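You operate a simulated robot arm through the tools that you are given. There is no shell and no other tool.

The job below is to be done with a simulated two-armed robot. You get a single attempt, and the scene is never put back.

JOB
Test the load and set the breaker to the next mark above the reading.
Fine: tester on, one press of the test key, tester off at the end.

Only the result counts: the job must be done as asked and must still hold three seconds after the hand-in. Knocking over, shifting, dropping, spilling or breaking anything else fails it.

ROBOT AND FRAMES
Two 7-joint arms with fingered hands on one trunk that stands fixed in place. Base frame: the origin is at the foot of the trunk, x ahead of it, y to its left, z up; the work surface is at about z = 850. Units: mm, rad, N and s.
The left shoulder is at [44, 173, 1170], the right one opposite. With the tool pointing down near the work surface each hand reaches from about 340 to 780 mm from the base axis, measured 20 degrees to its own side. Payload 3.5 kg a hand.
The TCP of each hand is the grasp point between the finger pads, 25 mm short of the fingertips. In the tool frame z runs along the fingers and y along their closing line. The gripper opens to 88 mm; its body begins 29 mm behind the TCP. The gripper is a hand of 3 fingers: y runs from the thumb to the fingers, the wrist lies at [-13, -97, -162] in the tool frame, and closing takes about 1.5 s.
Orientation is told as [roll, pitch, yaw] about the base's x, y, z axes, in that order, counted from this pose: with the fingers straight down and the wrist toward the robot, the tool's x, y and z point along [0, 1, 0], [1, 0, 0] and [0, 0, -1] of the base frame.

CONTROLS
- The arms move only by the tool move_arm. It takes "left_plan", "right_plan" or both (then of equal length, played together; a hand with none holds still); each is a list of rows, each a list of 2 entries, a list of its own where there are three numbers: the shift along the tool's x, y, z in units of 400 mm (1.0 is 400 mm), then the turn, a rotation vector about the tool's x, y, z in units of 120 degrees (1.0 is 120 degrees). In form: [[[x, y, z], [wx, wy, wz]], ...]. A call has 1 to 20 rows; each row is the pose to reach, as a shift and turn from the pose commanded when the call began, along the tool's axes at that moment. "left_grip" and "right_grip" are, for a hand that has rows, the closure, from 0 (fully open) to 1 (shut), set as the call begins (left out, the last holds). A call with a number of a shift or a turn outside -1 to 1 is refused whole. Each row takes 0.2 s and may step no farther than 50 mm and 0.15 rad from the row before; otherwise, or with a gripper value out of range, the whole call is refused. Where a pose cannot be reached the arm comes as near as it can. A force on the tool above 40 N (or 10 N above the force at the start of the call, whichever is more), or a blocked arm, ends the call early, and 0.2 s more pass. The fingers move at their own pace (about 72 mm/s each) and stop on an object; they squeeze with about 25 N. The grip force told is the motor's: it shows also when the fingers shut on nothing. Time passes only in rows, and 0.2 s behind the last, so rows that repeat a pose let the fingers close. It gives the time, the measured TCP pose, the force on the tool (base axes), the opening and the grip force at its end, in the units of the frame above (readings bear some noise), with the torque about the TCP (base axes, N m) and any sound that the robot's microphone picked up.
- Cameras (640 x 400 px; columns grow to the right, rows downward): "scene" is now at [124.8, -58.2, 1420.6]; the picture's right is [-0.62, -0.78, 0.07], its down [-0.34, 0.18, -0.92] and it looks along [0.71, -0.59, -0.38] (base axes); focal length 360 px, centre (320, 200). "left" rides on the left gripper at [-58, -85, -100] in its tool frame; the picture's right is [-0.67, -0.35, 0.66], its down [0.69, -0.63, 0.37] and it looks along [0.29, 0.69, 0.66] (tool axes); focal length 261 px, centre (320, 200). "right" rides on the right gripper at [58, -85, -99] in its tool frame; the picture's right is [-0.67, 0.35, -0.66], its down [-0.69, -0.63, 0.37] and it looks along [-0.28, 0.69, 0.66] (tool axes); focal length 261 px, centre (320, 200). There is no depth. A picture from a camera that has moved, and an enlarged one, comes with that camera's place and axes in the base frame and with its lens.
- capture(camera): a new picture of that camera. No time passes.
- raise_lower(by): moves the trunk up (or, below 0, down) by that many mm; the arms and the scene camera ride with it, the base frame stays. It gives what a move gives, with no picture.
- move_fingers(index, middle, thumb_bend, thumb_turn, hand): sets how far each is bent, from 0 (flat) to 100 (curled in); at 30 the hand is open as for a grip, at 70 the pads meet at the TCP. One left out holds its place. A second passes; each finger stops where it meets its share of the squeeze, and holds until it gets a number again. A gripper value or a shape takes the hand back. It gives what a move gives, with no picture; readings hold the bend of each and the force on the fingers (four entries, about 0 where the hand has none), thumb and palm. thumb_turn goes from beside the hand (0) to across from the fingers (100), as for a grip.
- hand_shape(shape, hand): the hand has 3 fingers and takes this shape, open, in about a second: jaw (thumb against the fingers, like two jaws); tri (thumb and two fingers); tip (a fingertip pinch); poke (one finger out to press); point (the index stretched); flat (the hand flat); cup (the hand cupped); fist (a fist). The gripper value then closes the fingers along that shape, each until it touches; the sizes above hold for jaw. It gives what a move gives, with no picture.
- aim_head(pan, tilt): turns the head with the scene camera to pan (to the left, within 1.501 rad either way) and tilt (down, from -0.506 to 1.204), counted from straight ahead of the robot (the tilt from the chest, where the trunk bows). It gives what a move gives.
- close_up(camera, box): a new picture of the part [left, top, right, bottom] of that camera's present view, enlarged. No time passes.
- hand_in(): hands the job in; it is judged then, once.

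Nothing tells you positions but the pictures and the camera data. Unless the task says otherwise, let go and move clear before handing in.

The tools are called after "Request:" as name(argument=value, ...) on one line, values as JSON. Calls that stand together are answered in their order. move_arm: Moves the arms, as the interface text tells. Its arguments: {"type":"object","properties":{"left_plan":{"type":"array","items":{"type":"array"}},"left_grip":{"type":"number"},"right_plan":{"type":"array","items":{"type":"array"}},"right_grip":{"type":"number"}},"required":[]} The other tools are called the same way: raise_lower (by) moves the trunk up or down; hand_shape (shape, hand) gives the hand a shape; move_fingers (index, middle, thumb_bend, thumb_turn, hand) moves the fingers one by one; aim_head (pan, tilt) turns the head that bears the scene camera; capture (camera) takes a picture; close_up (camera, box) takes an enlarged picture of a part of a camera's view; hand_in () hands the job in.

At the start:

```text
time_s: 0.0
left_tool_pos: [489.2, -53.2, 1190.6]
left_ee_rot: [0.0, -0.001, 0.002]
left_force: [-0.2, 1.4, 0.2]
left_moment: [0.02, -0.01, 0.02]
left_gripper_width: 87.8
left_gripper_force: 0.1
left_shape: jaw
left_bend: [30.0, 30.0, 30.0, 98.0]
left_finger forces: [0.0, 0.0, 0.0, 0.0, 0.0, 0.1]
right_tool_pos: [372.3, -418.7, 1256.0]
right_ee_rot: [-0.002, -0.001, 0.002]
right_force: [-0.3, -0.3, 0.9]
right_moment: [0.03, -0.01, 0.0]
right_gripper_width: 87.6
right_gripper_force: 0.0
right_shape: jaw
right_bend: [30.0, 30.0, 30.0, 98.0]
right_finger forces: [0.0, 0.0, 0.0, 0.1, 0.0, 0.0]
trunk travel left (down, up): [-250.0, 205.0]
head pan, tilt (commanded): [-0.67, 0.3]
```

scene: 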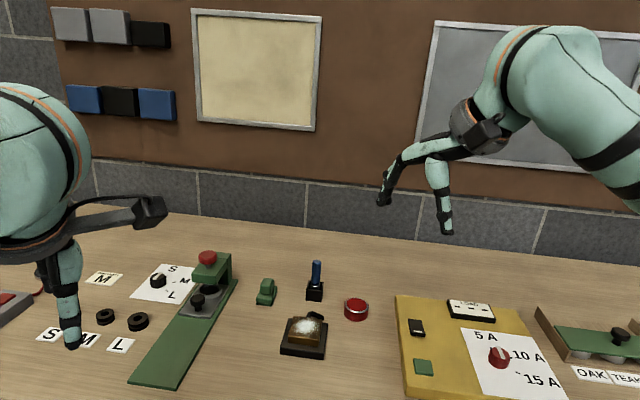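
right: 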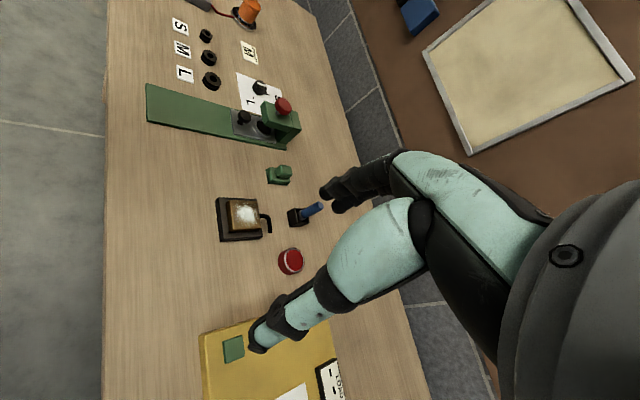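
left: 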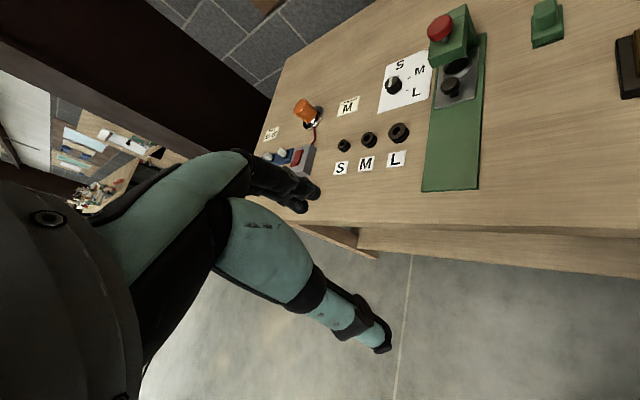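

I see a workbench with several stations; the yellow panel on the right has a dial marked 5 A, 10 A, 15 A, which looks like the breaker and load tester. I'll look closer before moving anything.

Request:
close_up(camera="scene", box=[380, 270, 640, 400])

Request:
aim_head(pan=-0.9, tilt=0.7)

```text
2.46 times, centred on (510, 335) of scene
camera zoom: at [124.8, -58.2, 1420.6], right [-0.62, -0.78, 0.07], down [-0.34, 0.18, -0.92], along [0.71, -0.59, -0.38], focal length 885 px, centre (-148, -132)
```

zoom: 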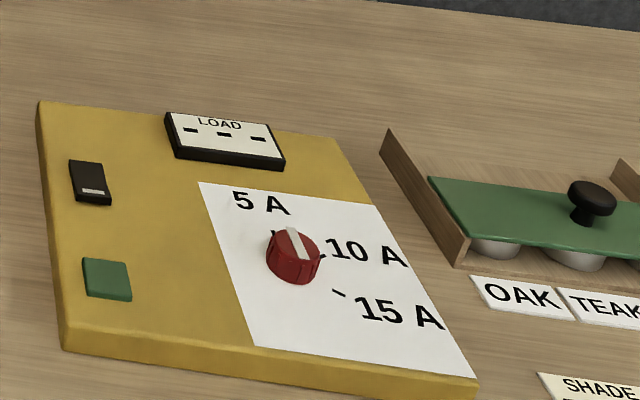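

```text
time_s: 0.9
left_tool_pos: [489.7, -54.1, 1191.1]
left_ee_rot: [0.0, 0.0, 0.0]
left_force: [-0.1, 0.3, -1.1]
left_moment: [0.02, 0.0, 0.0]
left_gripper_width: 87.8
left_gripper_force: 0.0
left_shape: jaw
left_bend: [30.0, 30.0, 30.0, 98.0]
left_finger forces: [0.1, 0.0, 0.1, 0.1, 0.1, 0.1]
right_tool_pos: [371.1, -418.4, 1255.0]
right_ee_rot: [-0.001, 0.001, 0.002]
right_force: [0.1, 0.6, -0.2]
right_moment: [0.0, 0.0, 0.0]
right_gripper_width: 87.6
right_gripper_force: 0.0
right_shape: jaw
right_bend: [30.0, 30.0, 30.0, 98.0]
right_finger forces: [0.0, 0.0, 0.0, 0.1, 0.0, 0.0]
trunk travel left (down, up): [-250.0, 205.0]
head pan, tilt (commanded): [-0.901, 0.7]
```

Panel: a black rocker (tester switch), a green key (test key), a display labelled LOAD, and a red dial with 5/10/15 A marks. I'll take a fresh picture from the new head aim.

Request:
capture(camera="scene")

Request:
capture(camera="right")

```text
taken
camera scene: at [100.5, -66.8, 1387.1], right [-0.78, -0.62, 0.09], down [-0.48, 0.5, -0.72], along [0.4, -0.6, -0.69], focal length 360 px, centre (320, 200)
```

scene: 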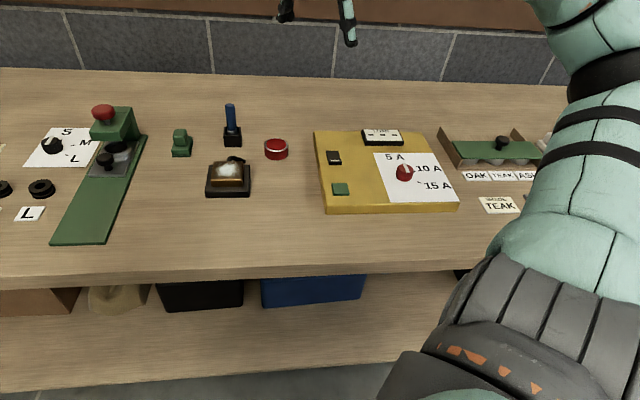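

```text
taken
camera right: at [285.2, -361.9, 1355.2], right [0.35, -0.67, 0.66], down [-0.63, -0.69, -0.37], along [0.69, -0.28, -0.66], focal length 261 px, centre (320, 200)
```

right: 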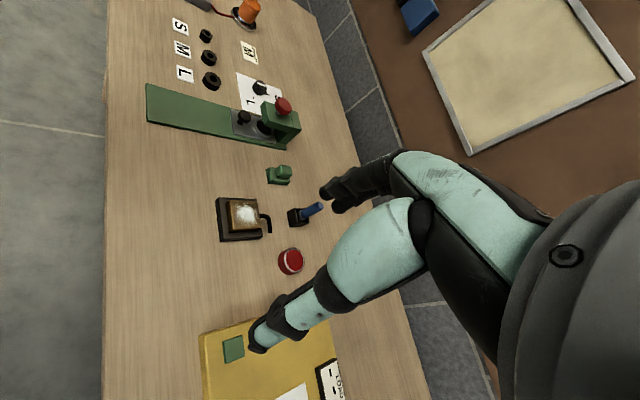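

The bench is turned about 45° relative to the robot; the panel sits to the robot's right front. I'll zoom in to measure the panel parts.

Request:
close_up(camera="scene", box=[300, 115, 480, 228])

Request:
aim_head(pan=-1.1, tilt=0.7)

Request:
capture(camera="scene")

```text
3.54 times, centred on (390, 172) of scene
camera zoom: at [100.5, -66.8, 1387.1], right [-0.78, -0.62, 0.09], down [-0.48, 0.5, -0.72], along [0.4, -0.6, -0.69], focal length 1272 px, centre (72, 301)
```

zoom: 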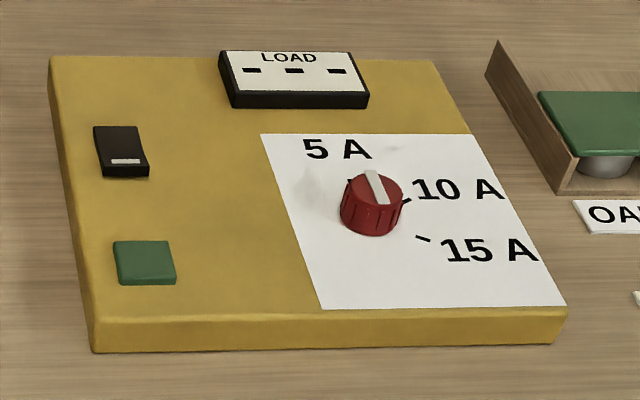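

```text
time_s: 1.6
left_tool_pos: [489.4, -53.2, 1189.9]
left_ee_rot: [0.0, 0.0, 0.002]
left_force: [-0.3, -0.2, -0.2]
left_moment: [-0.02, 0.0, 0.01]
left_gripper_width: 87.5
left_gripper_force: 0.1
left_shape: jaw
left_bend: [30.0, 30.0, 30.0, 98.0]
left_finger forces: [0.0, 0.0, 0.1, 0.0, 0.1, 0.0]
right_tool_pos: [371.5, -417.8, 1256.7]
right_ee_rot: [-0.001, 0.0, 0.001]
right_force: [-0.6, 0.1, -0.1]
right_moment: [0.0, 0.0, 0.02]
right_gripper_width: 87.7
right_gripper_force: 0.0
right_shape: jaw
right_bend: [30.0, 30.0, 30.0, 98.0]
right_finger forces: [0.0, 0.1, 0.1, 0.0, 0.0, 0.0]
trunk travel left (down, up): [-250.0, 205.0]
head pan, tilt (commanded): [-1.1, 0.7]
```

```text
taken
camera scene: at [86.4, -75.9, 1388.6], right [-0.89, -0.45, 0.1], down [-0.38, 0.57, -0.73], along [0.27, -0.68, -0.68], focal length 360 px, centre (320, 200)
```

scene: 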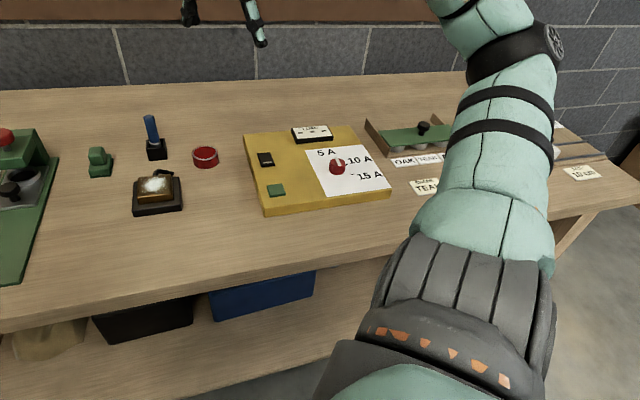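

The panel looks about 290 mm square, top near z≈879, with the key near [380,-557], switch near [456,-635], and knob near [305,-707]. I'll zoom further on the knob, switch, and display.

Request:
close_up(camera="scene", box=[300, 140, 396, 200])

Request:
close_up(camera="scene", box=[240, 120, 336, 210])

Request:
close_up(camera="scene", box=[315, 145, 363, 185])

```text
6.67 times, centred on (348, 170) of scene
camera zoom: at [86.4, -75.9, 1388.6], right [-0.89, -0.45, 0.1], down [-0.38, 0.57, -0.73], along [0.27, -0.68, -0.68], focal length 2396 px, centre (133, 400)
```

zoom: 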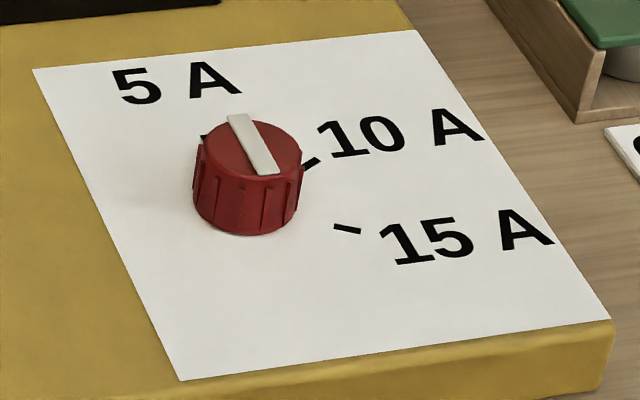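

```text
4.44 times, centred on (288, 165) of scene
camera zoom: at [86.4, -75.9, 1388.6], right [-0.89, -0.45, 0.1], down [-0.38, 0.57, -0.73], along [0.27, -0.68, -0.68], focal length 1598 px, centre (462, 356)
```

zoom: 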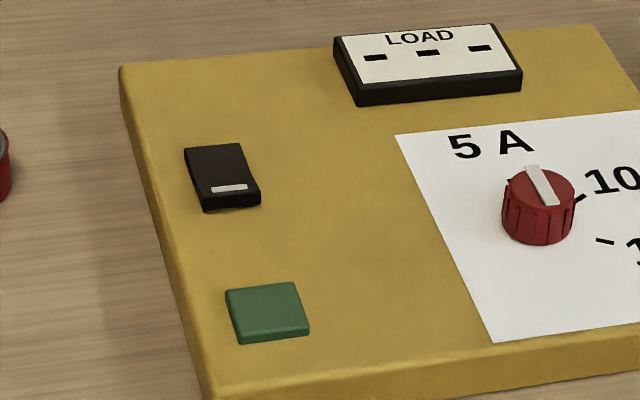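

```text
10.00 times, centred on (339, 165) of scene
camera zoom: at [86.4, -75.9, 1388.6], right [-0.89, -0.45, 0.1], down [-0.38, 0.57, -0.73], along [0.27, -0.68, -0.68], focal length 3595 px, centre (130, 550)
```

zoom: 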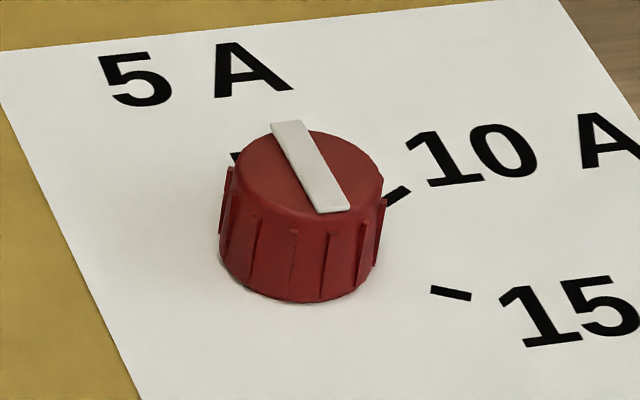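

The pointer appears aligned with the 5 A mark (marks roughly at 0°, 60°, 120° clockwise), and the display shows dashes (off). I'll put the right hand in the poke shape and turn it to match the panel's direction, staying high.

Request:
hand_shape(hand="right", shape="poke")

Request:
move_arm(right_plan=[[[0, 0, 0], [0, 0, 0.0625]], [[0, 0, 0], [0, 0, 0.125]], [[0, 0, 0], [0, 0, 0.1875]], [[0, 0, 0], [0, 0, 0.25]], [[0, 0, 0], [0, 0, 0.3125]], [[0, 0, 0], [0, 0, 0.375]]])

Request:
capture(camera="right")

Request:
capture(camera="scene")

```text
time_s: 2.5
left_tool_pos: [490.4, -53.6, 1189.9]
left_ee_rot: [0.0, -0.001, 0.002]
left_force: [0.1, 0.8, -0.5]
left_moment: [0.01, -0.03, -0.02]
left_gripper_width: 87.5
left_gripper_force: 0.0
left_shape: jaw
left_bend: [30.0, 30.0, 30.0, 98.0]
left_finger forces: [0.0, 0.0, 0.1, 0.0, 0.1, 0.1]
right_tool_pos: [371.4, -418.2, 1254.7]
right_ee_rot: [0.0, -0.001, 0.002]
right_force: [-1.1, 0.6, 0.0]
right_moment: [-0.02, 0.0, 0.0]
right_gripper_width: 0.0
right_gripper_force: 0.0
right_shape: poke
right_bend: [70.0, 70.0, 100.0, 100.0]
right_finger forces: [0.0, 0.1, 0.0, 0.1, 0.0, 0.0]
trunk travel left (down, up): [-250.0, 205.0]
head pan, tilt (commanded): [-1.1, 0.7]
```

```text
time_s: 3.9
left_tool_pos: [489.7, -51.8, 1191.6]
left_ee_rot: [0.0, 0.001, 0.002]
left_force: [-0.2, -0.3, -0.3]
left_moment: [-0.04, 0.02, 0.02]
left_gripper_width: 87.6
left_gripper_force: 0.0
left_shape: jaw
left_bend: [30.0, 30.0, 30.0, 98.0]
left_finger forces: [0.0, 0.0, 0.0, 0.1, 0.1, 0.0]
right_tool_pos: [371.5, -418.3, 1256.2]
right_ee_rot: [0.001, 0.0, -0.786]
right_force: [0.7, -0.8, 0.0]
right_moment: [0.0, -0.01, 0.0]
right_gripper_width: 0.0
right_gripper_force: 0.0
right_shape: poke
right_bend: [70.0, 70.0, 100.0, 100.0]
right_finger forces: [0.0, 0.0, 0.1, 0.1, 0.0, 0.0]
trunk travel left (down, up): [-250.0, 205.0]
head pan, tilt (commanded): [-1.1, 0.7]
```

```text
taken
camera right: at [351.8, -318.2, 1355.2], right [-0.23, -0.72, 0.66], down [-0.93, -0.04, -0.37], along [0.29, -0.69, -0.66], focal length 261 px, centre (320, 200)
```

right: 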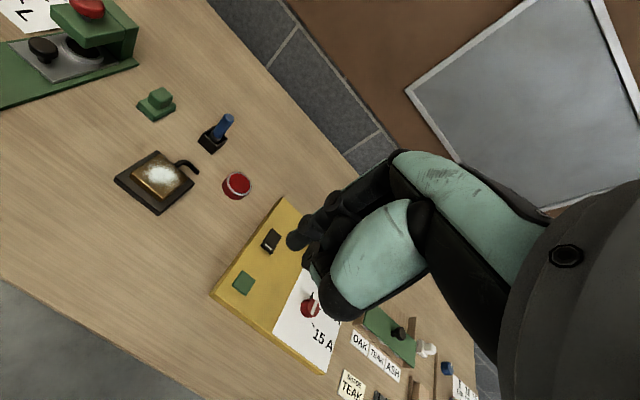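

```text
taken
camera scene: at [86.6, -75.4, 1388.6], right [-0.89, -0.45, 0.1], down [-0.38, 0.57, -0.73], along [0.27, -0.68, -0.68], focal length 360 px, centre (320, 200)
```

scene: 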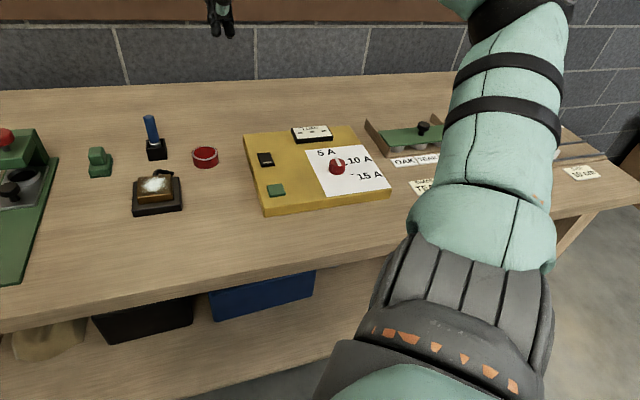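

The hand is now turned to the panel and in poke shape. I'll zoom to see where the fingertip sticks out, and look at the panel from this overhead camera.

Request:
close_up(camera="right", box=[200, 140, 440, 380])

Request:
close_up(camera="right", box=[205, 190, 345, 380])

Request:
aim_head(pan=-0.8, tilt=0.35)

Request:
capture(camera="scene")

```text
1.67 times, centred on (320, 260) of right
camera zoom: at [351.8, -318.2, 1355.2], right [-0.23, -0.72, 0.66], down [-0.93, -0.04, -0.37], along [0.29, -0.69, -0.66], focal length 434 px, centre (320, 100)
```

zoom: 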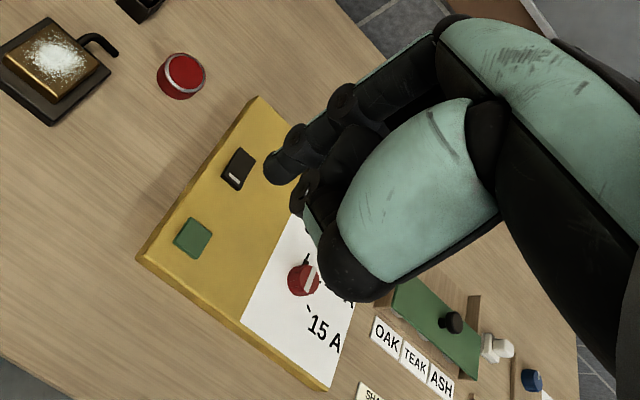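

```text
2.11 times, centred on (275, 285) of right
camera zoom: at [351.8, -318.2, 1355.2], right [-0.23, -0.72, 0.66], down [-0.93, -0.04, -0.37], along [0.29, -0.69, -0.66], focal length 549 px, centre (415, 21)
```

zoom: 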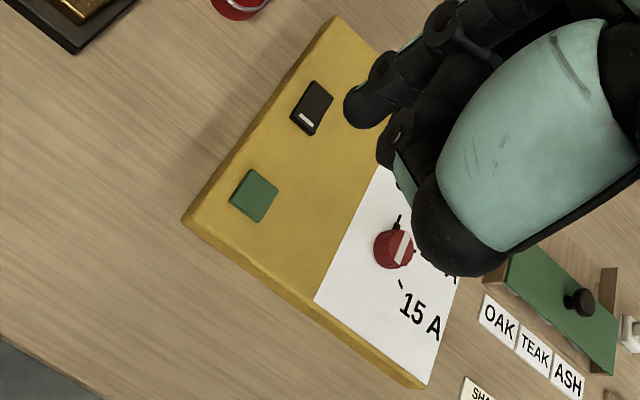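

```text
time_s: 4.7
left_tool_pos: [488.8, -53.4, 1190.1]
left_ee_rot: [0.001, 0.0, 0.002]
left_force: [-0.7, 0.0, 0.0]
left_moment: [0.0, 0.02, -0.03]
left_gripper_width: 87.7
left_gripper_force: 0.1
left_shape: jaw
left_bend: [30.0, 30.0, 30.0, 98.0]
left_finger forces: [0.1, 0.0, 0.1, 0.0, 0.0, 0.1]
right_tool_pos: [372.7, -418.7, 1256.3]
right_ee_rot: [0.001, 0.0, -0.785]
right_force: [0.4, -0.7, -0.1]
right_moment: [-0.01, -0.01, -0.03]
right_gripper_width: 0.0
right_gripper_force: 0.2
right_shape: poke
right_bend: [70.0, 70.0, 100.0, 100.0]
right_finger forces: [0.0, 0.0, 0.1, 0.1, 0.1, 0.0]
trunk travel left (down, up): [-250.0, 205.0]
head pan, tilt (commanded): [-0.799, 0.351]
```

```text
taken
camera scene: at [115.9, -67.1, 1416.8], right [-0.71, -0.7, 0.08], down [-0.34, 0.25, -0.91], along [0.61, -0.67, -0.42], focal length 360 px, centre (320, 200)
```

scene: 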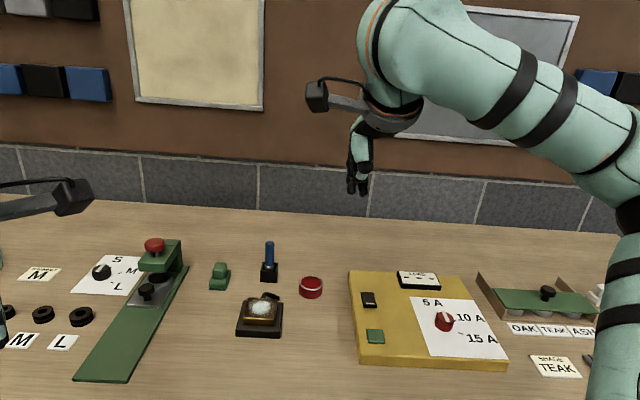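

Good side view of the hand here; zooming in on the fingers to see which tip is lowest.

Request:
close_up(camera="scene", box=[300, 60, 460, 220])

Request:
close_up(camera="right", box=[270, 170, 390, 290])

```text
2.50 times, centred on (380, 140) of scene
camera zoom: at [115.9, -67.1, 1416.8], right [-0.71, -0.7, 0.08], down [-0.34, 0.25, -0.91], along [0.61, -0.67, -0.42], focal length 899 px, centre (170, 350)
```

zoom: 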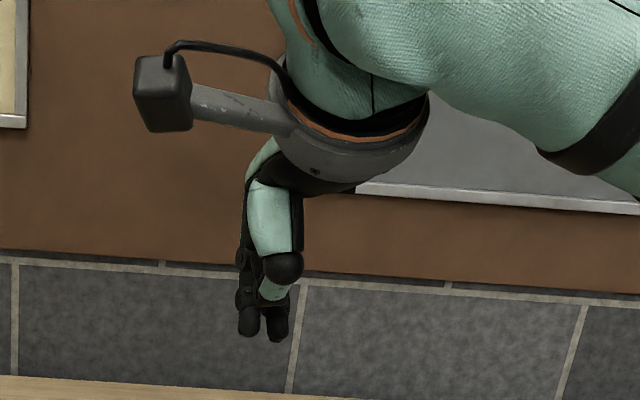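

```text
3.33 times, centred on (330, 230) of right
camera zoom: at [351.3, -318.8, 1355.0], right [-0.23, -0.72, 0.66], down [-0.93, -0.04, -0.37], along [0.29, -0.69, -0.66], focal length 869 px, centre (287, 100)
```

zoom: 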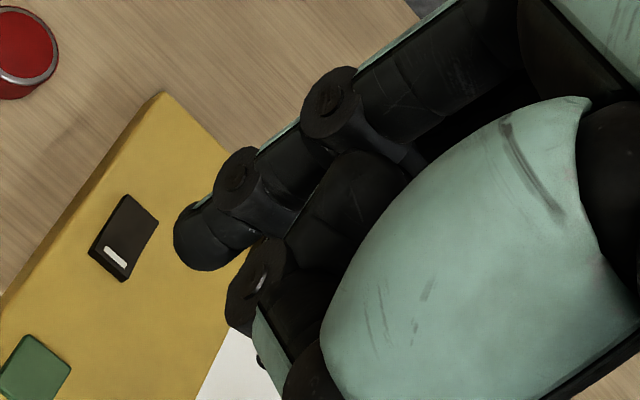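

In poke shape both fingers stick out side by side. I'll curl the middle finger so just the index presses, and check where its tip lies.

Request:
move_fingers(hand="right", index=70, middle=100, thumb_bend=100, thumb_turn=100)

Request:
close_up(camera="scene", box=[300, 60, 460, 220])

Request:
close_up(camera="right", box=[200, 140, 440, 380])

```text
time_s: 5.7
left_tool_pos: [490.5, -53.2, 1192.0]
left_ee_rot: [-0.001, 0.0, 0.003]
left_force: [-0.3, -0.1, 0.9]
left_moment: [0.0, 0.04, 0.03]
left_gripper_width: 87.7
left_gripper_force: 0.0
left_shape: jaw
left_bend: [30.0, 30.0, 30.0, 98.0]
left_finger forces: [0.0, 0.1, 0.0, 0.1, 0.0, 0.1]
right_tool_pos: [371.3, -418.6, 1255.3]
right_ee_rot: [0.0, -0.001, -0.784]
right_force: [0.3, -0.2, 0.0]
right_moment: [0.05, 0.01, 0.0]
right_gripper_width: 15.0
right_gripper_force: 0.1
right_shape: fingers
right_bend: [40.0, 100.0, 99.0, 100.0]
right_finger forces: [0.1, 0.0, 0.0, 0.1, 0.0, 0.0]
trunk travel left (down, up): [-250.0, 205.0]
head pan, tilt (commanded): [-0.799, 0.351]
```

```text
2.50 times, centred on (380, 140) of scene
camera zoom: at [116.1, -66.9, 1416.9], right [-0.71, -0.7, 0.08], down [-0.34, 0.25, -0.91], along [0.61, -0.67, -0.41], focal length 899 px, centre (170, 350)
```

zoom: 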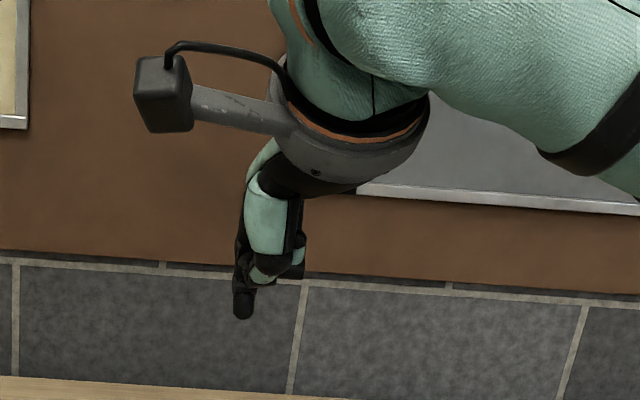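

```text
1.67 times, centred on (320, 260) of right
camera zoom: at [351.5, -318.7, 1355.1], right [-0.23, -0.72, 0.66], down [-0.93, -0.04, -0.37], along [0.29, -0.69, -0.66], focal length 434 px, centre (320, 100)
```

zoom: 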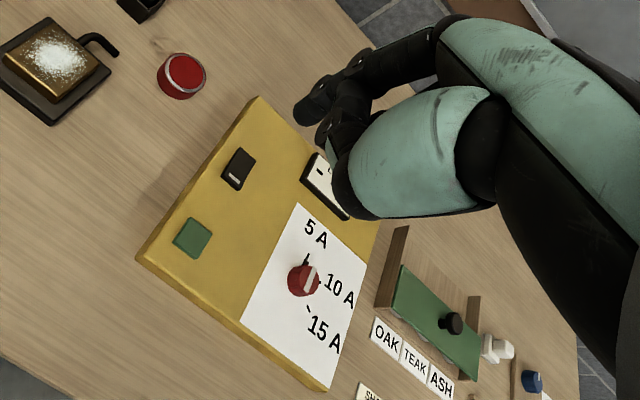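

The index stopped at bend 40 rather than 70. I'll try commanding it again.

Request:
move_fingers(hand="right", index=70)

Request:
close_up(camera="right", box=[200, 140, 440, 380])

```text
time_s: 6.7
left_tool_pos: [489.5, -52.6, 1191.3]
left_ee_rot: [-0.002, 0.001, 0.001]
left_force: [-0.4, 0.5, -0.5]
left_moment: [0.0, 0.0, -0.03]
left_gripper_width: 87.5
left_gripper_force: 0.0
left_shape: jaw
left_bend: [30.0, 30.0, 30.0, 98.0]
left_finger forces: [0.1, 0.0, 0.0, 0.0, 0.1, 0.1]
right_tool_pos: [371.9, -418.6, 1256.2]
right_ee_rot: [-0.001, -0.002, -0.784]
right_force: [-0.1, 0.8, 0.2]
right_moment: [-0.03, 0.0, 0.02]
right_gripper_width: 14.5
right_gripper_force: 0.1
right_shape: fingers
right_bend: [40.0, 100.0, 98.0, 100.0]
right_finger forces: [0.1, 0.0, 0.1, 0.0, 0.0, 0.0]
trunk travel left (down, up): [-250.0, 205.0]
head pan, tilt (commanded): [-0.799, 0.351]
```

```text
1.67 times, centred on (320, 260) of right
camera zoom: at [351.5, -318.7, 1355.1], right [-0.23, -0.72, 0.66], down [-0.93, -0.04, -0.37], along [0.29, -0.69, -0.66], focal length 434 px, centre (320, 100)
```

zoom: 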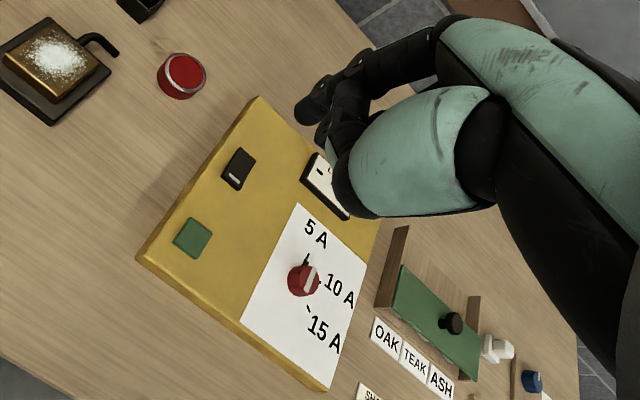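

Index still at 40; I'll try the "point" shape to compare.

Request:
hand_shape(hand="right", shape="point")

Request:
close_up(camera="right", box=[200, 140, 440, 380])

Request:
close_up(camera="scene", box=[300, 60, 460, 220])

```text
time_s: 7.6
left_tool_pos: [490.7, -53.8, 1190.0]
left_ee_rot: [0.001, 0.0, 0.002]
left_force: [0.0, -0.4, 0.7]
left_moment: [0.01, 0.01, -0.05]
left_gripper_width: 87.5
left_gripper_force: 0.1
left_shape: jaw
left_bend: [30.0, 30.0, 30.0, 98.0]
left_finger forces: [0.1, 0.1, 0.0, 0.1, 0.0, 0.0]
right_tool_pos: [372.3, -419.1, 1255.7]
right_ee_rot: [-0.001, -0.001, -0.784]
right_force: [0.2, 0.3, 0.9]
right_moment: [0.0, -0.01, -0.01]
right_gripper_width: 80.9
right_gripper_force: 0.1
right_shape: point
right_bend: [20.0, 100.0, 99.0, 88.0]
right_finger forces: [0.1, 0.1, 0.0, 0.0, 0.0, 0.0]
trunk travel left (down, up): [-250.0, 205.0]
head pan, tilt (commanded): [-0.799, 0.351]
```

```text
1.67 times, centred on (320, 260) of right
camera zoom: at [351.5, -318.7, 1355.1], right [-0.23, -0.72, 0.66], down [-0.93, -0.04, -0.37], along [0.29, -0.69, -0.66], focal length 434 px, centre (320, 100)
```

zoom: 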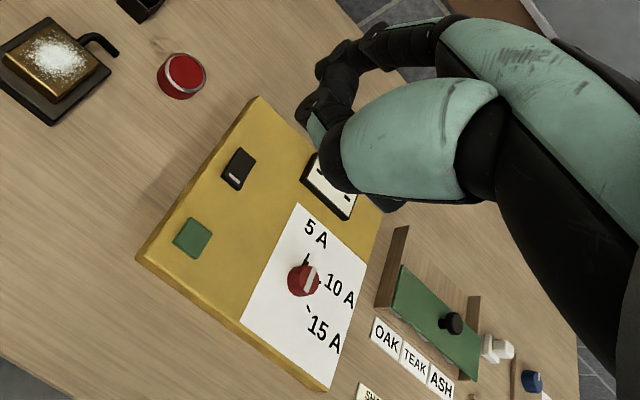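

```text
2.50 times, centred on (380, 140) of scene
camera zoom: at [116.1, -66.9, 1416.9], right [-0.71, -0.7, 0.08], down [-0.34, 0.25, -0.91], along [0.61, -0.67, -0.41], focal length 899 px, centre (170, 350)
```

zoom: 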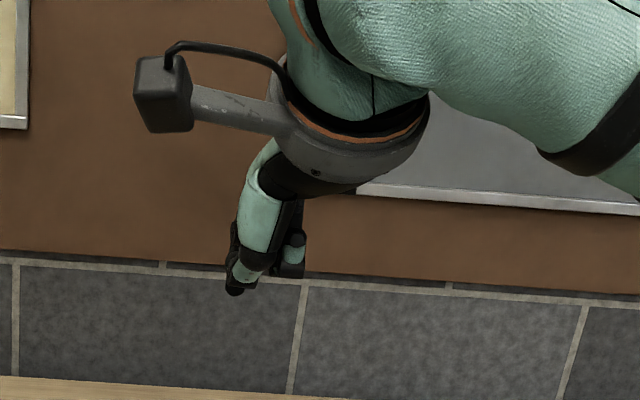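

"Point" stretches the index forward, which is poor for pressing down. I'll go back to poke and curl only the middle finger.

Request:
hand_shape(hand="right", shape="poke")

Request:
move_fingers(hand="right", middle=90)

Request:
close_up(camera="right", box=[200, 140, 440, 380])

Request:
close_up(camera="scene", box=[300, 60, 460, 220])

```text
time_s: 8.5
left_tool_pos: [489.4, -53.3, 1189.8]
left_ee_rot: [-0.001, 0.001, 0.003]
left_force: [0.6, 0.3, -0.4]
left_moment: [-0.01, 0.0, 0.0]
left_gripper_width: 87.4
left_gripper_force: 0.0
left_shape: jaw
left_bend: [30.0, 30.0, 30.0, 98.0]
left_finger forces: [0.1, 0.0, 0.0, 0.0, 0.0, 0.0]
right_tool_pos: [371.8, -418.6, 1255.6]
right_ee_rot: [0.001, 0.0, -0.782]
right_force: [0.6, -0.4, -0.3]
right_moment: [-0.01, -0.01, -0.01]
right_gripper_width: 0.0
right_gripper_force: 0.2
right_shape: poke
right_bend: [70.0, 70.0, 100.0, 100.0]
right_finger forces: [0.0, 0.0, 0.0, 0.1, 0.1, 0.1]
trunk travel left (down, up): [-250.0, 205.0]
head pan, tilt (commanded): [-0.799, 0.351]
```

```text
time_s: 9.5
left_tool_pos: [489.8, -53.4, 1190.6]
left_ee_rot: [-0.001, 0.0, 0.002]
left_force: [0.8, 0.4, 0.2]
left_moment: [0.0, -0.04, -0.01]
left_gripper_width: 87.6
left_gripper_force: 0.0
left_shape: jaw
left_bend: [30.0, 30.0, 30.0, 98.0]
left_finger forces: [0.0, 0.0, 0.1, 0.1, 0.0, 0.1]
right_tool_pos: [371.8, -417.8, 1255.4]
right_ee_rot: [0.0, -0.001, -0.784]
right_force: [0.0, 0.5, 0.4]
right_moment: [-0.04, 0.03, -0.02]
right_gripper_width: 22.8
right_gripper_force: 0.1
right_shape: fingers
right_bend: [70.0, 90.0, 100.0, 100.0]
right_finger forces: [0.0, 0.0, 0.1, 0.1, 0.1, 0.0]
trunk travel left (down, up): [-250.0, 205.0]
head pan, tilt (commanded): [-0.799, 0.351]
```

```text
1.67 times, centred on (320, 260) of right
camera zoom: at [351.5, -318.7, 1355.1], right [-0.23, -0.72, 0.66], down [-0.93, -0.04, -0.37], along [0.29, -0.69, -0.66], focal length 434 px, centre (320, 100)
```

zoom: 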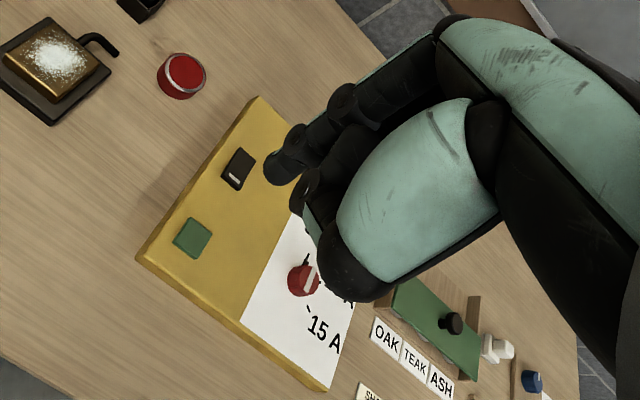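

```text
2.50 times, centred on (380, 140) of scene
camera zoom: at [116.1, -66.9, 1416.9], right [-0.71, -0.7, 0.08], down [-0.34, 0.25, -0.91], along [0.61, -0.67, -0.41], focal length 899 px, centre (170, 350)
```

zoom: 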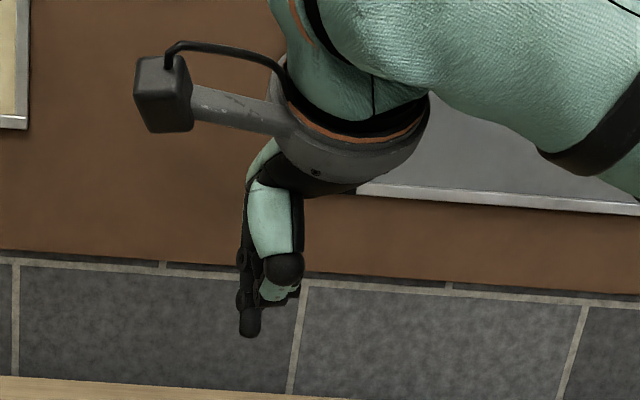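

Now only the index sticks down, its tip at about [8,-2,25] in the tool frame. Next I look closely at the switch to see how it works.

Request:
close_up(camera="scene", box=[350, 280, 390, 320])

Request:
close_up(camera="right", box=[250, 220, 290, 260])

Request:
close_up(camera="scene", box=[340, 260, 520, 380])

```text
10.00 times, centred on (370, 300) of scene
camera zoom: at [116.1, -66.9, 1416.9], right [-0.71, -0.7, 0.08], down [-0.34, 0.25, -0.91], along [0.61, -0.67, -0.41], focal length 3595 px, centre (-180, -800)
```

zoom: 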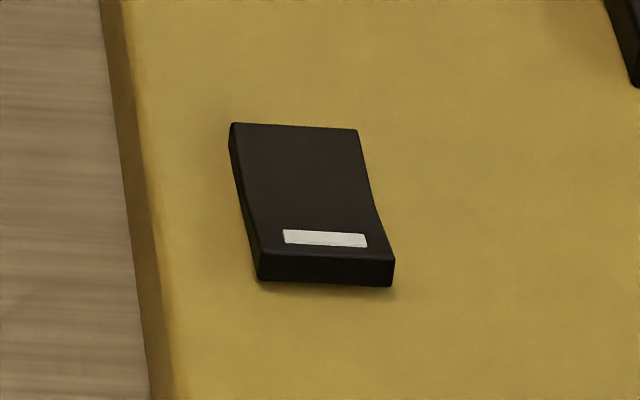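

```text
10.00 times, centred on (270, 240) of right
camera zoom: at [351.5, -318.7, 1355.1], right [-0.23, -0.72, 0.66], down [-0.93, -0.04, -0.37], along [0.29, -0.69, -0.66], focal length 2606 px, centre (820, -200)
```

zoom: 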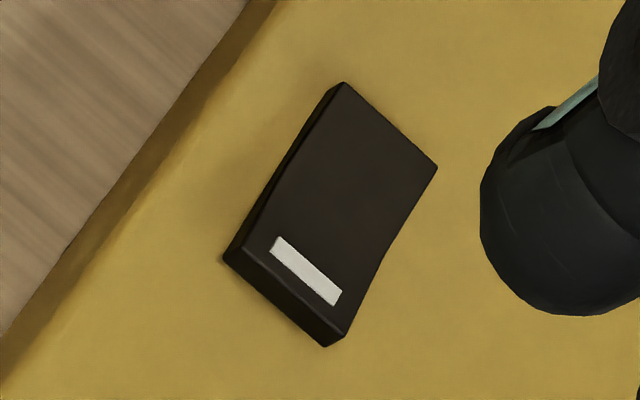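

```text
3.33 times, centred on (430, 320) of scene
camera zoom: at [116.1, -66.9, 1416.9], right [-0.71, -0.7, 0.08], down [-0.34, 0.25, -0.91], along [0.61, -0.67, -0.41], focal length 1198 px, centre (-47, -200)
```

zoom: 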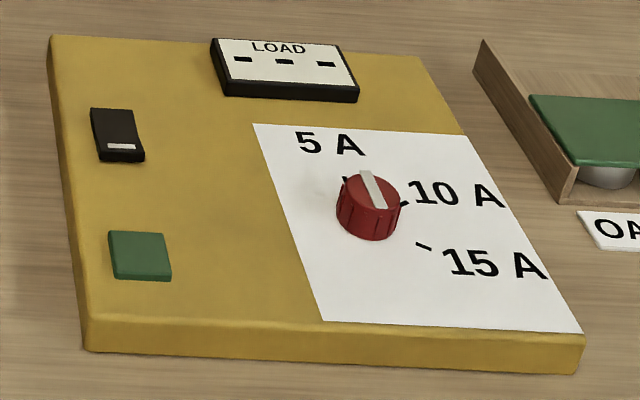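

The switch is a V-shaped rocker with a white mark at the near end. I'll magnify more to tell which end is down now.

Request:
close_up(camera="scene", box=[360, 290, 382, 310])

Request:
close_up(camera="right", box=[260, 225, 282, 258])

```text
16.00 times, centred on (371, 300) of scene
camera zoom: at [116.1, -66.9, 1416.9], right [-0.71, -0.7, 0.08], down [-0.34, 0.25, -0.91], along [0.61, -0.67, -0.41], focal length 5751 px, centre (-496, -1400)
```

zoom: 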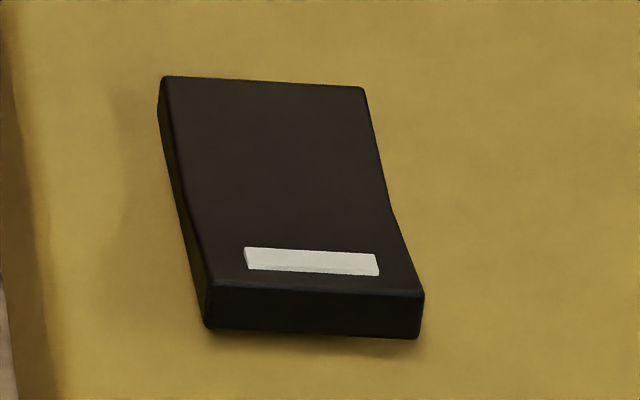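

```text
12.12 times, centred on (271, 242) of right
camera zoom: at [351.5, -318.7, 1355.1], right [-0.23, -0.72, 0.66], down [-0.93, -0.04, -0.37], along [0.29, -0.69, -0.66], focal length 3159 px, centre (914, -303)
```

zoom: 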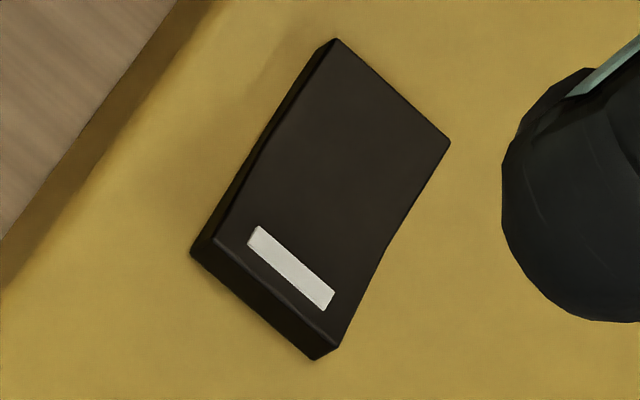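

The rocker's white-marked near end is raised (~894 vs ~889 at the far end), so it's off and I should press the marked end, near (444,-620). I'll move the index tip to hover above it.

Request:
move_arm(right_plan=[[[-0.0248, 0.049, 0.0739], [0, 0, 0]], [[-0.0495, 0.098, 0.1478], [0, 0, 0]], [[-0.0743, 0.1469, 0.2216], [0, 0, 0]], [[-0.0991, 0.1959, 0.2955], [0, 0, 0]], [[-0.1239, 0.2449, 0.3694], [0, 0, 0]], [[-0.1486, 0.2939, 0.4433], [0, 0, 0]], [[-0.1734, 0.3429, 0.5172], [0, 0, 0]], [[-0.1982, 0.3918, 0.591], [0, 0, 0]], [[-0.2229, 0.4408, 0.6649], [0, 0, 0]], [[-0.2477, 0.4898, 0.7388], [0, 0, 0]], [[-0.2477, 0.4898, 0.7388], [0, 0, 0]]])

Request:
capture(camera="right")

Request:
capture(camera="scene")

```text
time_s: 11.9
left_tool_pos: [488.1, -51.2, 1190.2]
left_ee_rot: [-0.001, -0.002, 0.002]
left_force: [0.3, 0.2, 0.5]
left_moment: [0.01, -0.01, 0.01]
left_gripper_width: 87.5
left_gripper_force: 0.1
left_shape: jaw
left_bend: [30.0, 30.0, 30.0, 98.0]
left_finger forces: [0.1, 0.0, 0.0, 0.1, 0.0, 0.1]
right_tool_pos: [435.4, -623.9, 961.3]
right_ee_rot: [0.0, 0.001, -0.784]
right_force: [-0.4, 0.5, -0.4]
right_moment: [0.0, 0.0, 0.02]
right_gripper_width: 22.5
right_gripper_force: 0.1
right_shape: fingers
right_bend: [70.0, 90.0, 100.0, 100.0]
right_finger forces: [0.0, 0.0, 0.0, 0.0, 0.0, 0.0]
trunk travel left (down, up): [-250.0, 205.0]
head pan, tilt (commanded): [-0.799, 0.351]
```

```text
taken
camera right: at [415.7, -524.1, 1060.5], right [-0.23, -0.72, 0.66], down [-0.93, -0.04, -0.37], along [0.29, -0.69, -0.66], focal length 261 px, centre (320, 200)
```

right: 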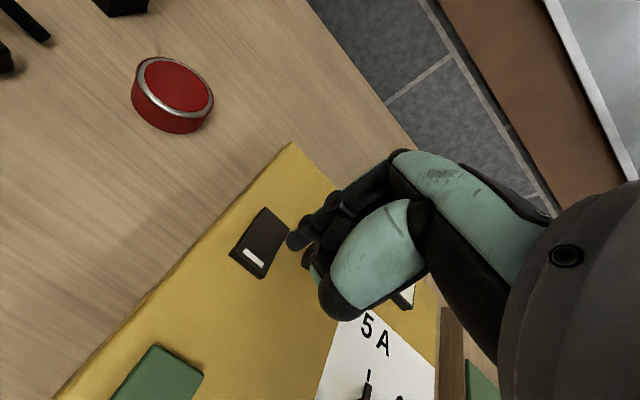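

```text
taken
camera scene: at [115.8, -66.6, 1416.9], right [-0.71, -0.7, 0.08], down [-0.34, 0.25, -0.91], along [0.61, -0.67, -0.41], focal length 360 px, centre (320, 200)
```

scene: 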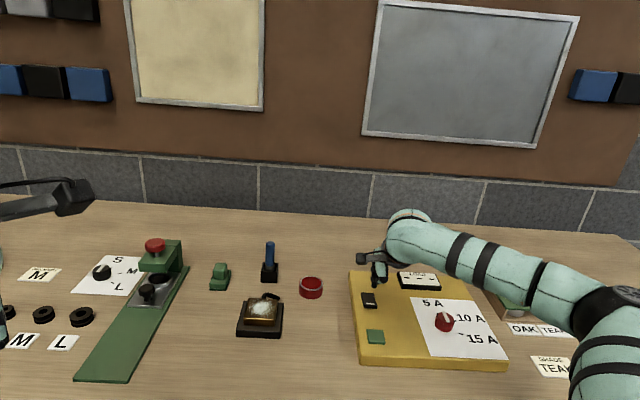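

The hand hovers a bit short of the target. I'll zoom in to see how the tip lines up with the rocker.

Request:
move_arm(right_plan=[[[0, 0, 0], [0, 0, 0]]])

Request:
close_up(camera="right", box=[220, 180, 340, 300])

Request:
close_up(camera="scene", box=[340, 230, 440, 350])

```text
time_s: 12.3
left_tool_pos: [488.7, -53.5, 1189.3]
left_ee_rot: [0.001, 0.001, 0.001]
left_force: [-0.9, 0.1, -0.3]
left_moment: [0.0, 0.01, 0.02]
left_gripper_width: 88.0
left_gripper_force: 0.1
left_shape: jaw
left_bend: [30.0, 30.0, 30.0, 98.0]
left_finger forces: [0.1, 0.0, 0.0, 0.0, 0.1, 0.1]
right_tool_pos: [436.5, -625.0, 959.8]
right_ee_rot: [0.0, 0.0, -0.784]
right_force: [0.1, -0.5, -0.4]
right_moment: [-0.02, -0.01, 0.0]
right_gripper_width: 22.4
right_gripper_force: 0.1
right_shape: fingers
right_bend: [70.0, 90.0, 100.0, 100.0]
right_finger forces: [0.0, 0.0, 0.0, 0.0, 0.1, 0.0]
trunk travel left (down, up): [-250.0, 205.0]
head pan, tilt (commanded): [-0.799, 0.351]
```

```text
3.33 times, centred on (280, 240) of right
camera zoom: at [416.0, -524.4, 1060.4], right [-0.23, -0.72, 0.66], down [-0.93, -0.04, -0.37], along [0.29, -0.69, -0.66], focal length 869 px, centre (453, 67)
```

zoom: 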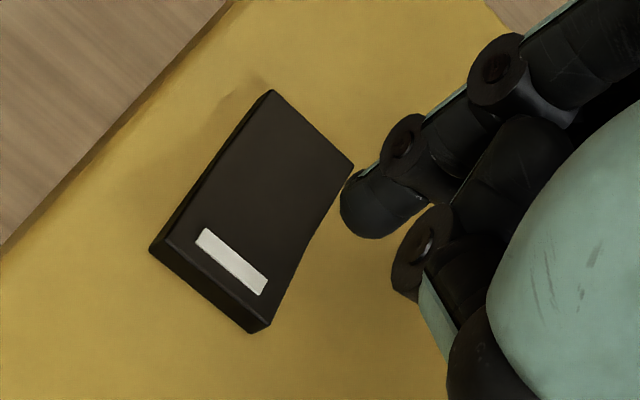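

```text
3.33 times, centred on (390, 290) of scene
camera zoom: at [116.3, -67.2, 1416.8], right [-0.71, -0.7, 0.08], down [-0.34, 0.25, -0.91], along [0.61, -0.67, -0.41], focal length 1198 px, centre (87, -100)
```

zoom: 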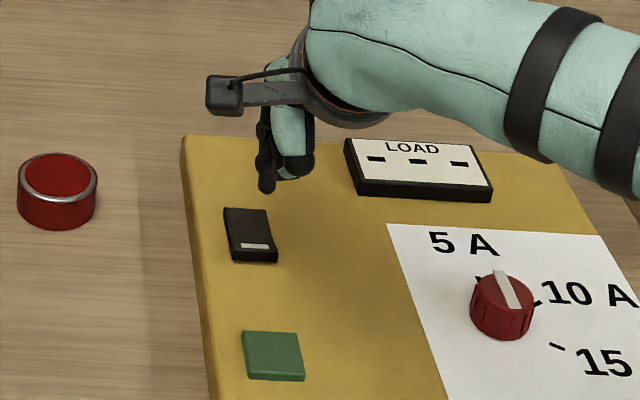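

The tip is just above the marked end; I nudge it ~4 mm inward and lower it to just above the rocker, then check.

Request:
move_arm(right_plan=[[[0.0025, 0.01, 0.03], [0, 0, 0]], [[0.0025, 0.01, 0.06], [0, 0, 0]], [[0.0025, 0.01, 0.0825], [0, 0, 0]], [[0.0025, 0.01, 0.0825], [0, 0, 0]]])

Request:
close_up(camera="right", box=[220, 180, 340, 300])

Request:
close_up(camera="scene", box=[340, 260, 420, 340])

```text
time_s: 13.3
left_tool_pos: [489.5, -53.1, 1190.7]
left_ee_rot: [0.0, 0.0, 0.002]
left_force: [0.1, 0.1, 0.5]
left_moment: [0.03, 0.01, 0.0]
left_gripper_width: 87.5
left_gripper_force: 0.1
left_shape: jaw
left_bend: [30.0, 30.0, 30.0, 98.0]
left_finger forces: [0.0, 0.0, 0.1, 0.1, 0.0, 0.0]
right_tool_pos: [442.4, -628.0, 927.4]
right_ee_rot: [-0.001, 0.002, -0.784]
right_force: [-0.7, 0.1, 0.6]
right_moment: [-0.03, 0.01, 0.0]
right_gripper_width: 22.6
right_gripper_force: 0.1
right_shape: fingers
right_bend: [70.0, 90.0, 100.0, 100.0]
right_finger forces: [0.0, 0.0, 0.0, 0.1, 0.0, 0.0]
trunk travel left (down, up): [-250.0, 205.0]
head pan, tilt (commanded): [-0.799, 0.351]
```

```text
3.33 times, centred on (280, 240) of right
camera zoom: at [421.1, -528.5, 1026.9], right [-0.23, -0.72, 0.66], down [-0.93, -0.04, -0.37], along [0.29, -0.69, -0.66], focal length 869 px, centre (453, 67)
```

zoom: 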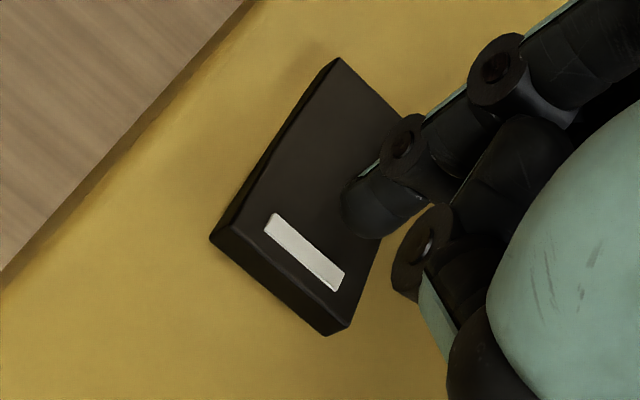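

```text
5.00 times, centred on (380, 300) of scene
camera zoom: at [116.2, -67.0, 1416.8], right [-0.71, -0.7, 0.08], down [-0.34, 0.25, -0.91], along [0.61, -0.67, -0.41], focal length 1797 px, centre (20, -300)
```

zoom: 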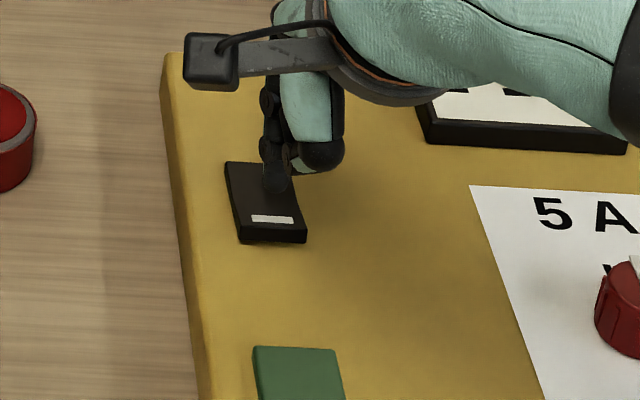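

The tip now stands ~9 mm above the white mark, lined up well. Pressing down about 15 mm in small steps.

Request:
move_arm(right_plan=[[[0, 0, 0.0125], [0, 0, 0]], [[0, 0, 0.02], [0, 0, 0]], [[0, 0, 0.0275], [0, 0, 0]], [[0, 0, 0.0325], [0, 0, 0]], [[0, 0, 0.0375], [0, 0, 0]]])

Request:
close_up(camera="scene", box=[340, 260, 460, 340])

Request:
close_up(camera="right", box=[220, 180, 340, 300])

```text
time_s: 14.5
left_tool_pos: [488.6, -54.3, 1191.2]
left_ee_rot: [0.0, 0.0, 0.002]
left_force: [0.8, -0.6, 0.3]
left_moment: [0.01, 0.03, 0.02]
left_gripper_width: 87.6
left_gripper_force: 0.0
left_shape: jaw
left_bend: [30.0, 30.0, 30.0, 98.0]
left_finger forces: [0.1, 0.0, 0.0, 0.0, 0.1, 0.0]
right_tool_pos: [443.1, -628.7, 912.7]
right_ee_rot: [0.0, 0.0, -0.784]
right_force: [0.9, -0.5, 4.1]
right_moment: [-0.02, -0.06, 0.02]
right_gripper_width: 22.5
right_gripper_force: 2.3
right_shape: fingers
right_bend: [70.0, 90.0, 100.0, 100.0]
right_finger forces: [3.8, 0.1, 0.0, 0.0, 0.0, 0.0]
trunk travel left (down, up): [-250.0, 205.0]
head pan, tilt (commanded): [-0.799, 0.351]
```

```text
5.00 times, centred on (400, 300) of scene
camera zoom: at [115.7, -66.2, 1417.0], right [-0.71, -0.7, 0.08], down [-0.34, 0.25, -0.91], along [0.61, -0.67, -0.41], focal length 1797 px, centre (-80, -300)
```

zoom: 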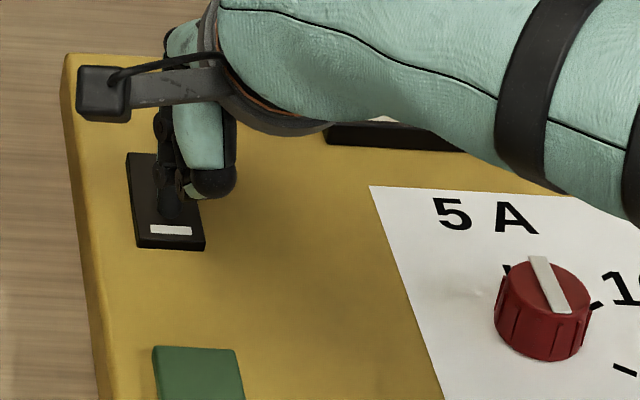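

```text
3.33 times, centred on (280, 240) of right
camera zoom: at [422.2, -528.4, 1012.4], right [-0.23, -0.72, 0.66], down [-0.93, -0.04, -0.37], along [0.29, -0.69, -0.66], focal length 869 px, centre (453, 67)
```

zoom: 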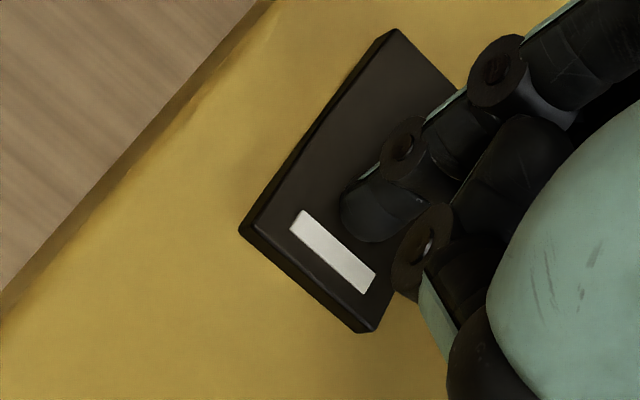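

The finger is on the rocker with ~4 N and the rocker is tilting. Pressing a few mm further until it clicks over.

Request:
move_arm(right_plan=[[[0, 0, 0.005], [0, 0, 0]], [[0, 0, 0.01], [0, 0, 0]], [[0, 0, 0.01], [0, 0, 0]]])

Request:
close_up(camera="right", box=[220, 180, 340, 300])

```text
time_s: 15.3
left_tool_pos: [487.1, -51.4, 1192.0]
left_ee_rot: [-0.004, -0.004, 0.001]
left_force: [0.0, -0.8, 0.2]
left_moment: [0.01, 0.02, 0.02]
left_gripper_width: 87.7
left_gripper_force: 0.2
left_shape: jaw
left_bend: [30.0, 30.0, 30.0, 98.0]
left_finger forces: [0.1, 0.0, 0.0, 0.1, 0.0, 0.0]
right_tool_pos: [442.3, -627.8, 911.4]
right_ee_rot: [-0.002, -0.006, -0.784]
right_force: [3.6, -2.1, 24.0]
right_moment: [0.03, -0.22, -0.01]
right_gripper_width: 21.2
right_gripper_force: 11.9
right_shape: fingers
right_bend: [70.0, 90.0, 100.0, 100.0]
right_finger forces: [23.9, 0.0, 0.0, 0.0, 0.1, 0.0]
trunk travel left (down, up): [-250.0, 205.0]
head pan, tilt (commanded): [-0.799, 0.351]
```

```text
3.33 times, centred on (280, 240) of right
camera zoom: at [421.8, -527.5, 1010.6], right [-0.23, -0.72, 0.66], down [-0.93, -0.04, -0.37], along [0.29, -0.69, -0.66], focal length 869 px, centre (453, 67)
```

zoom: 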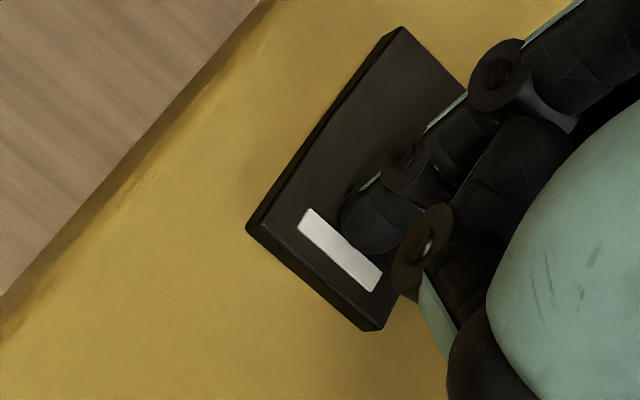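

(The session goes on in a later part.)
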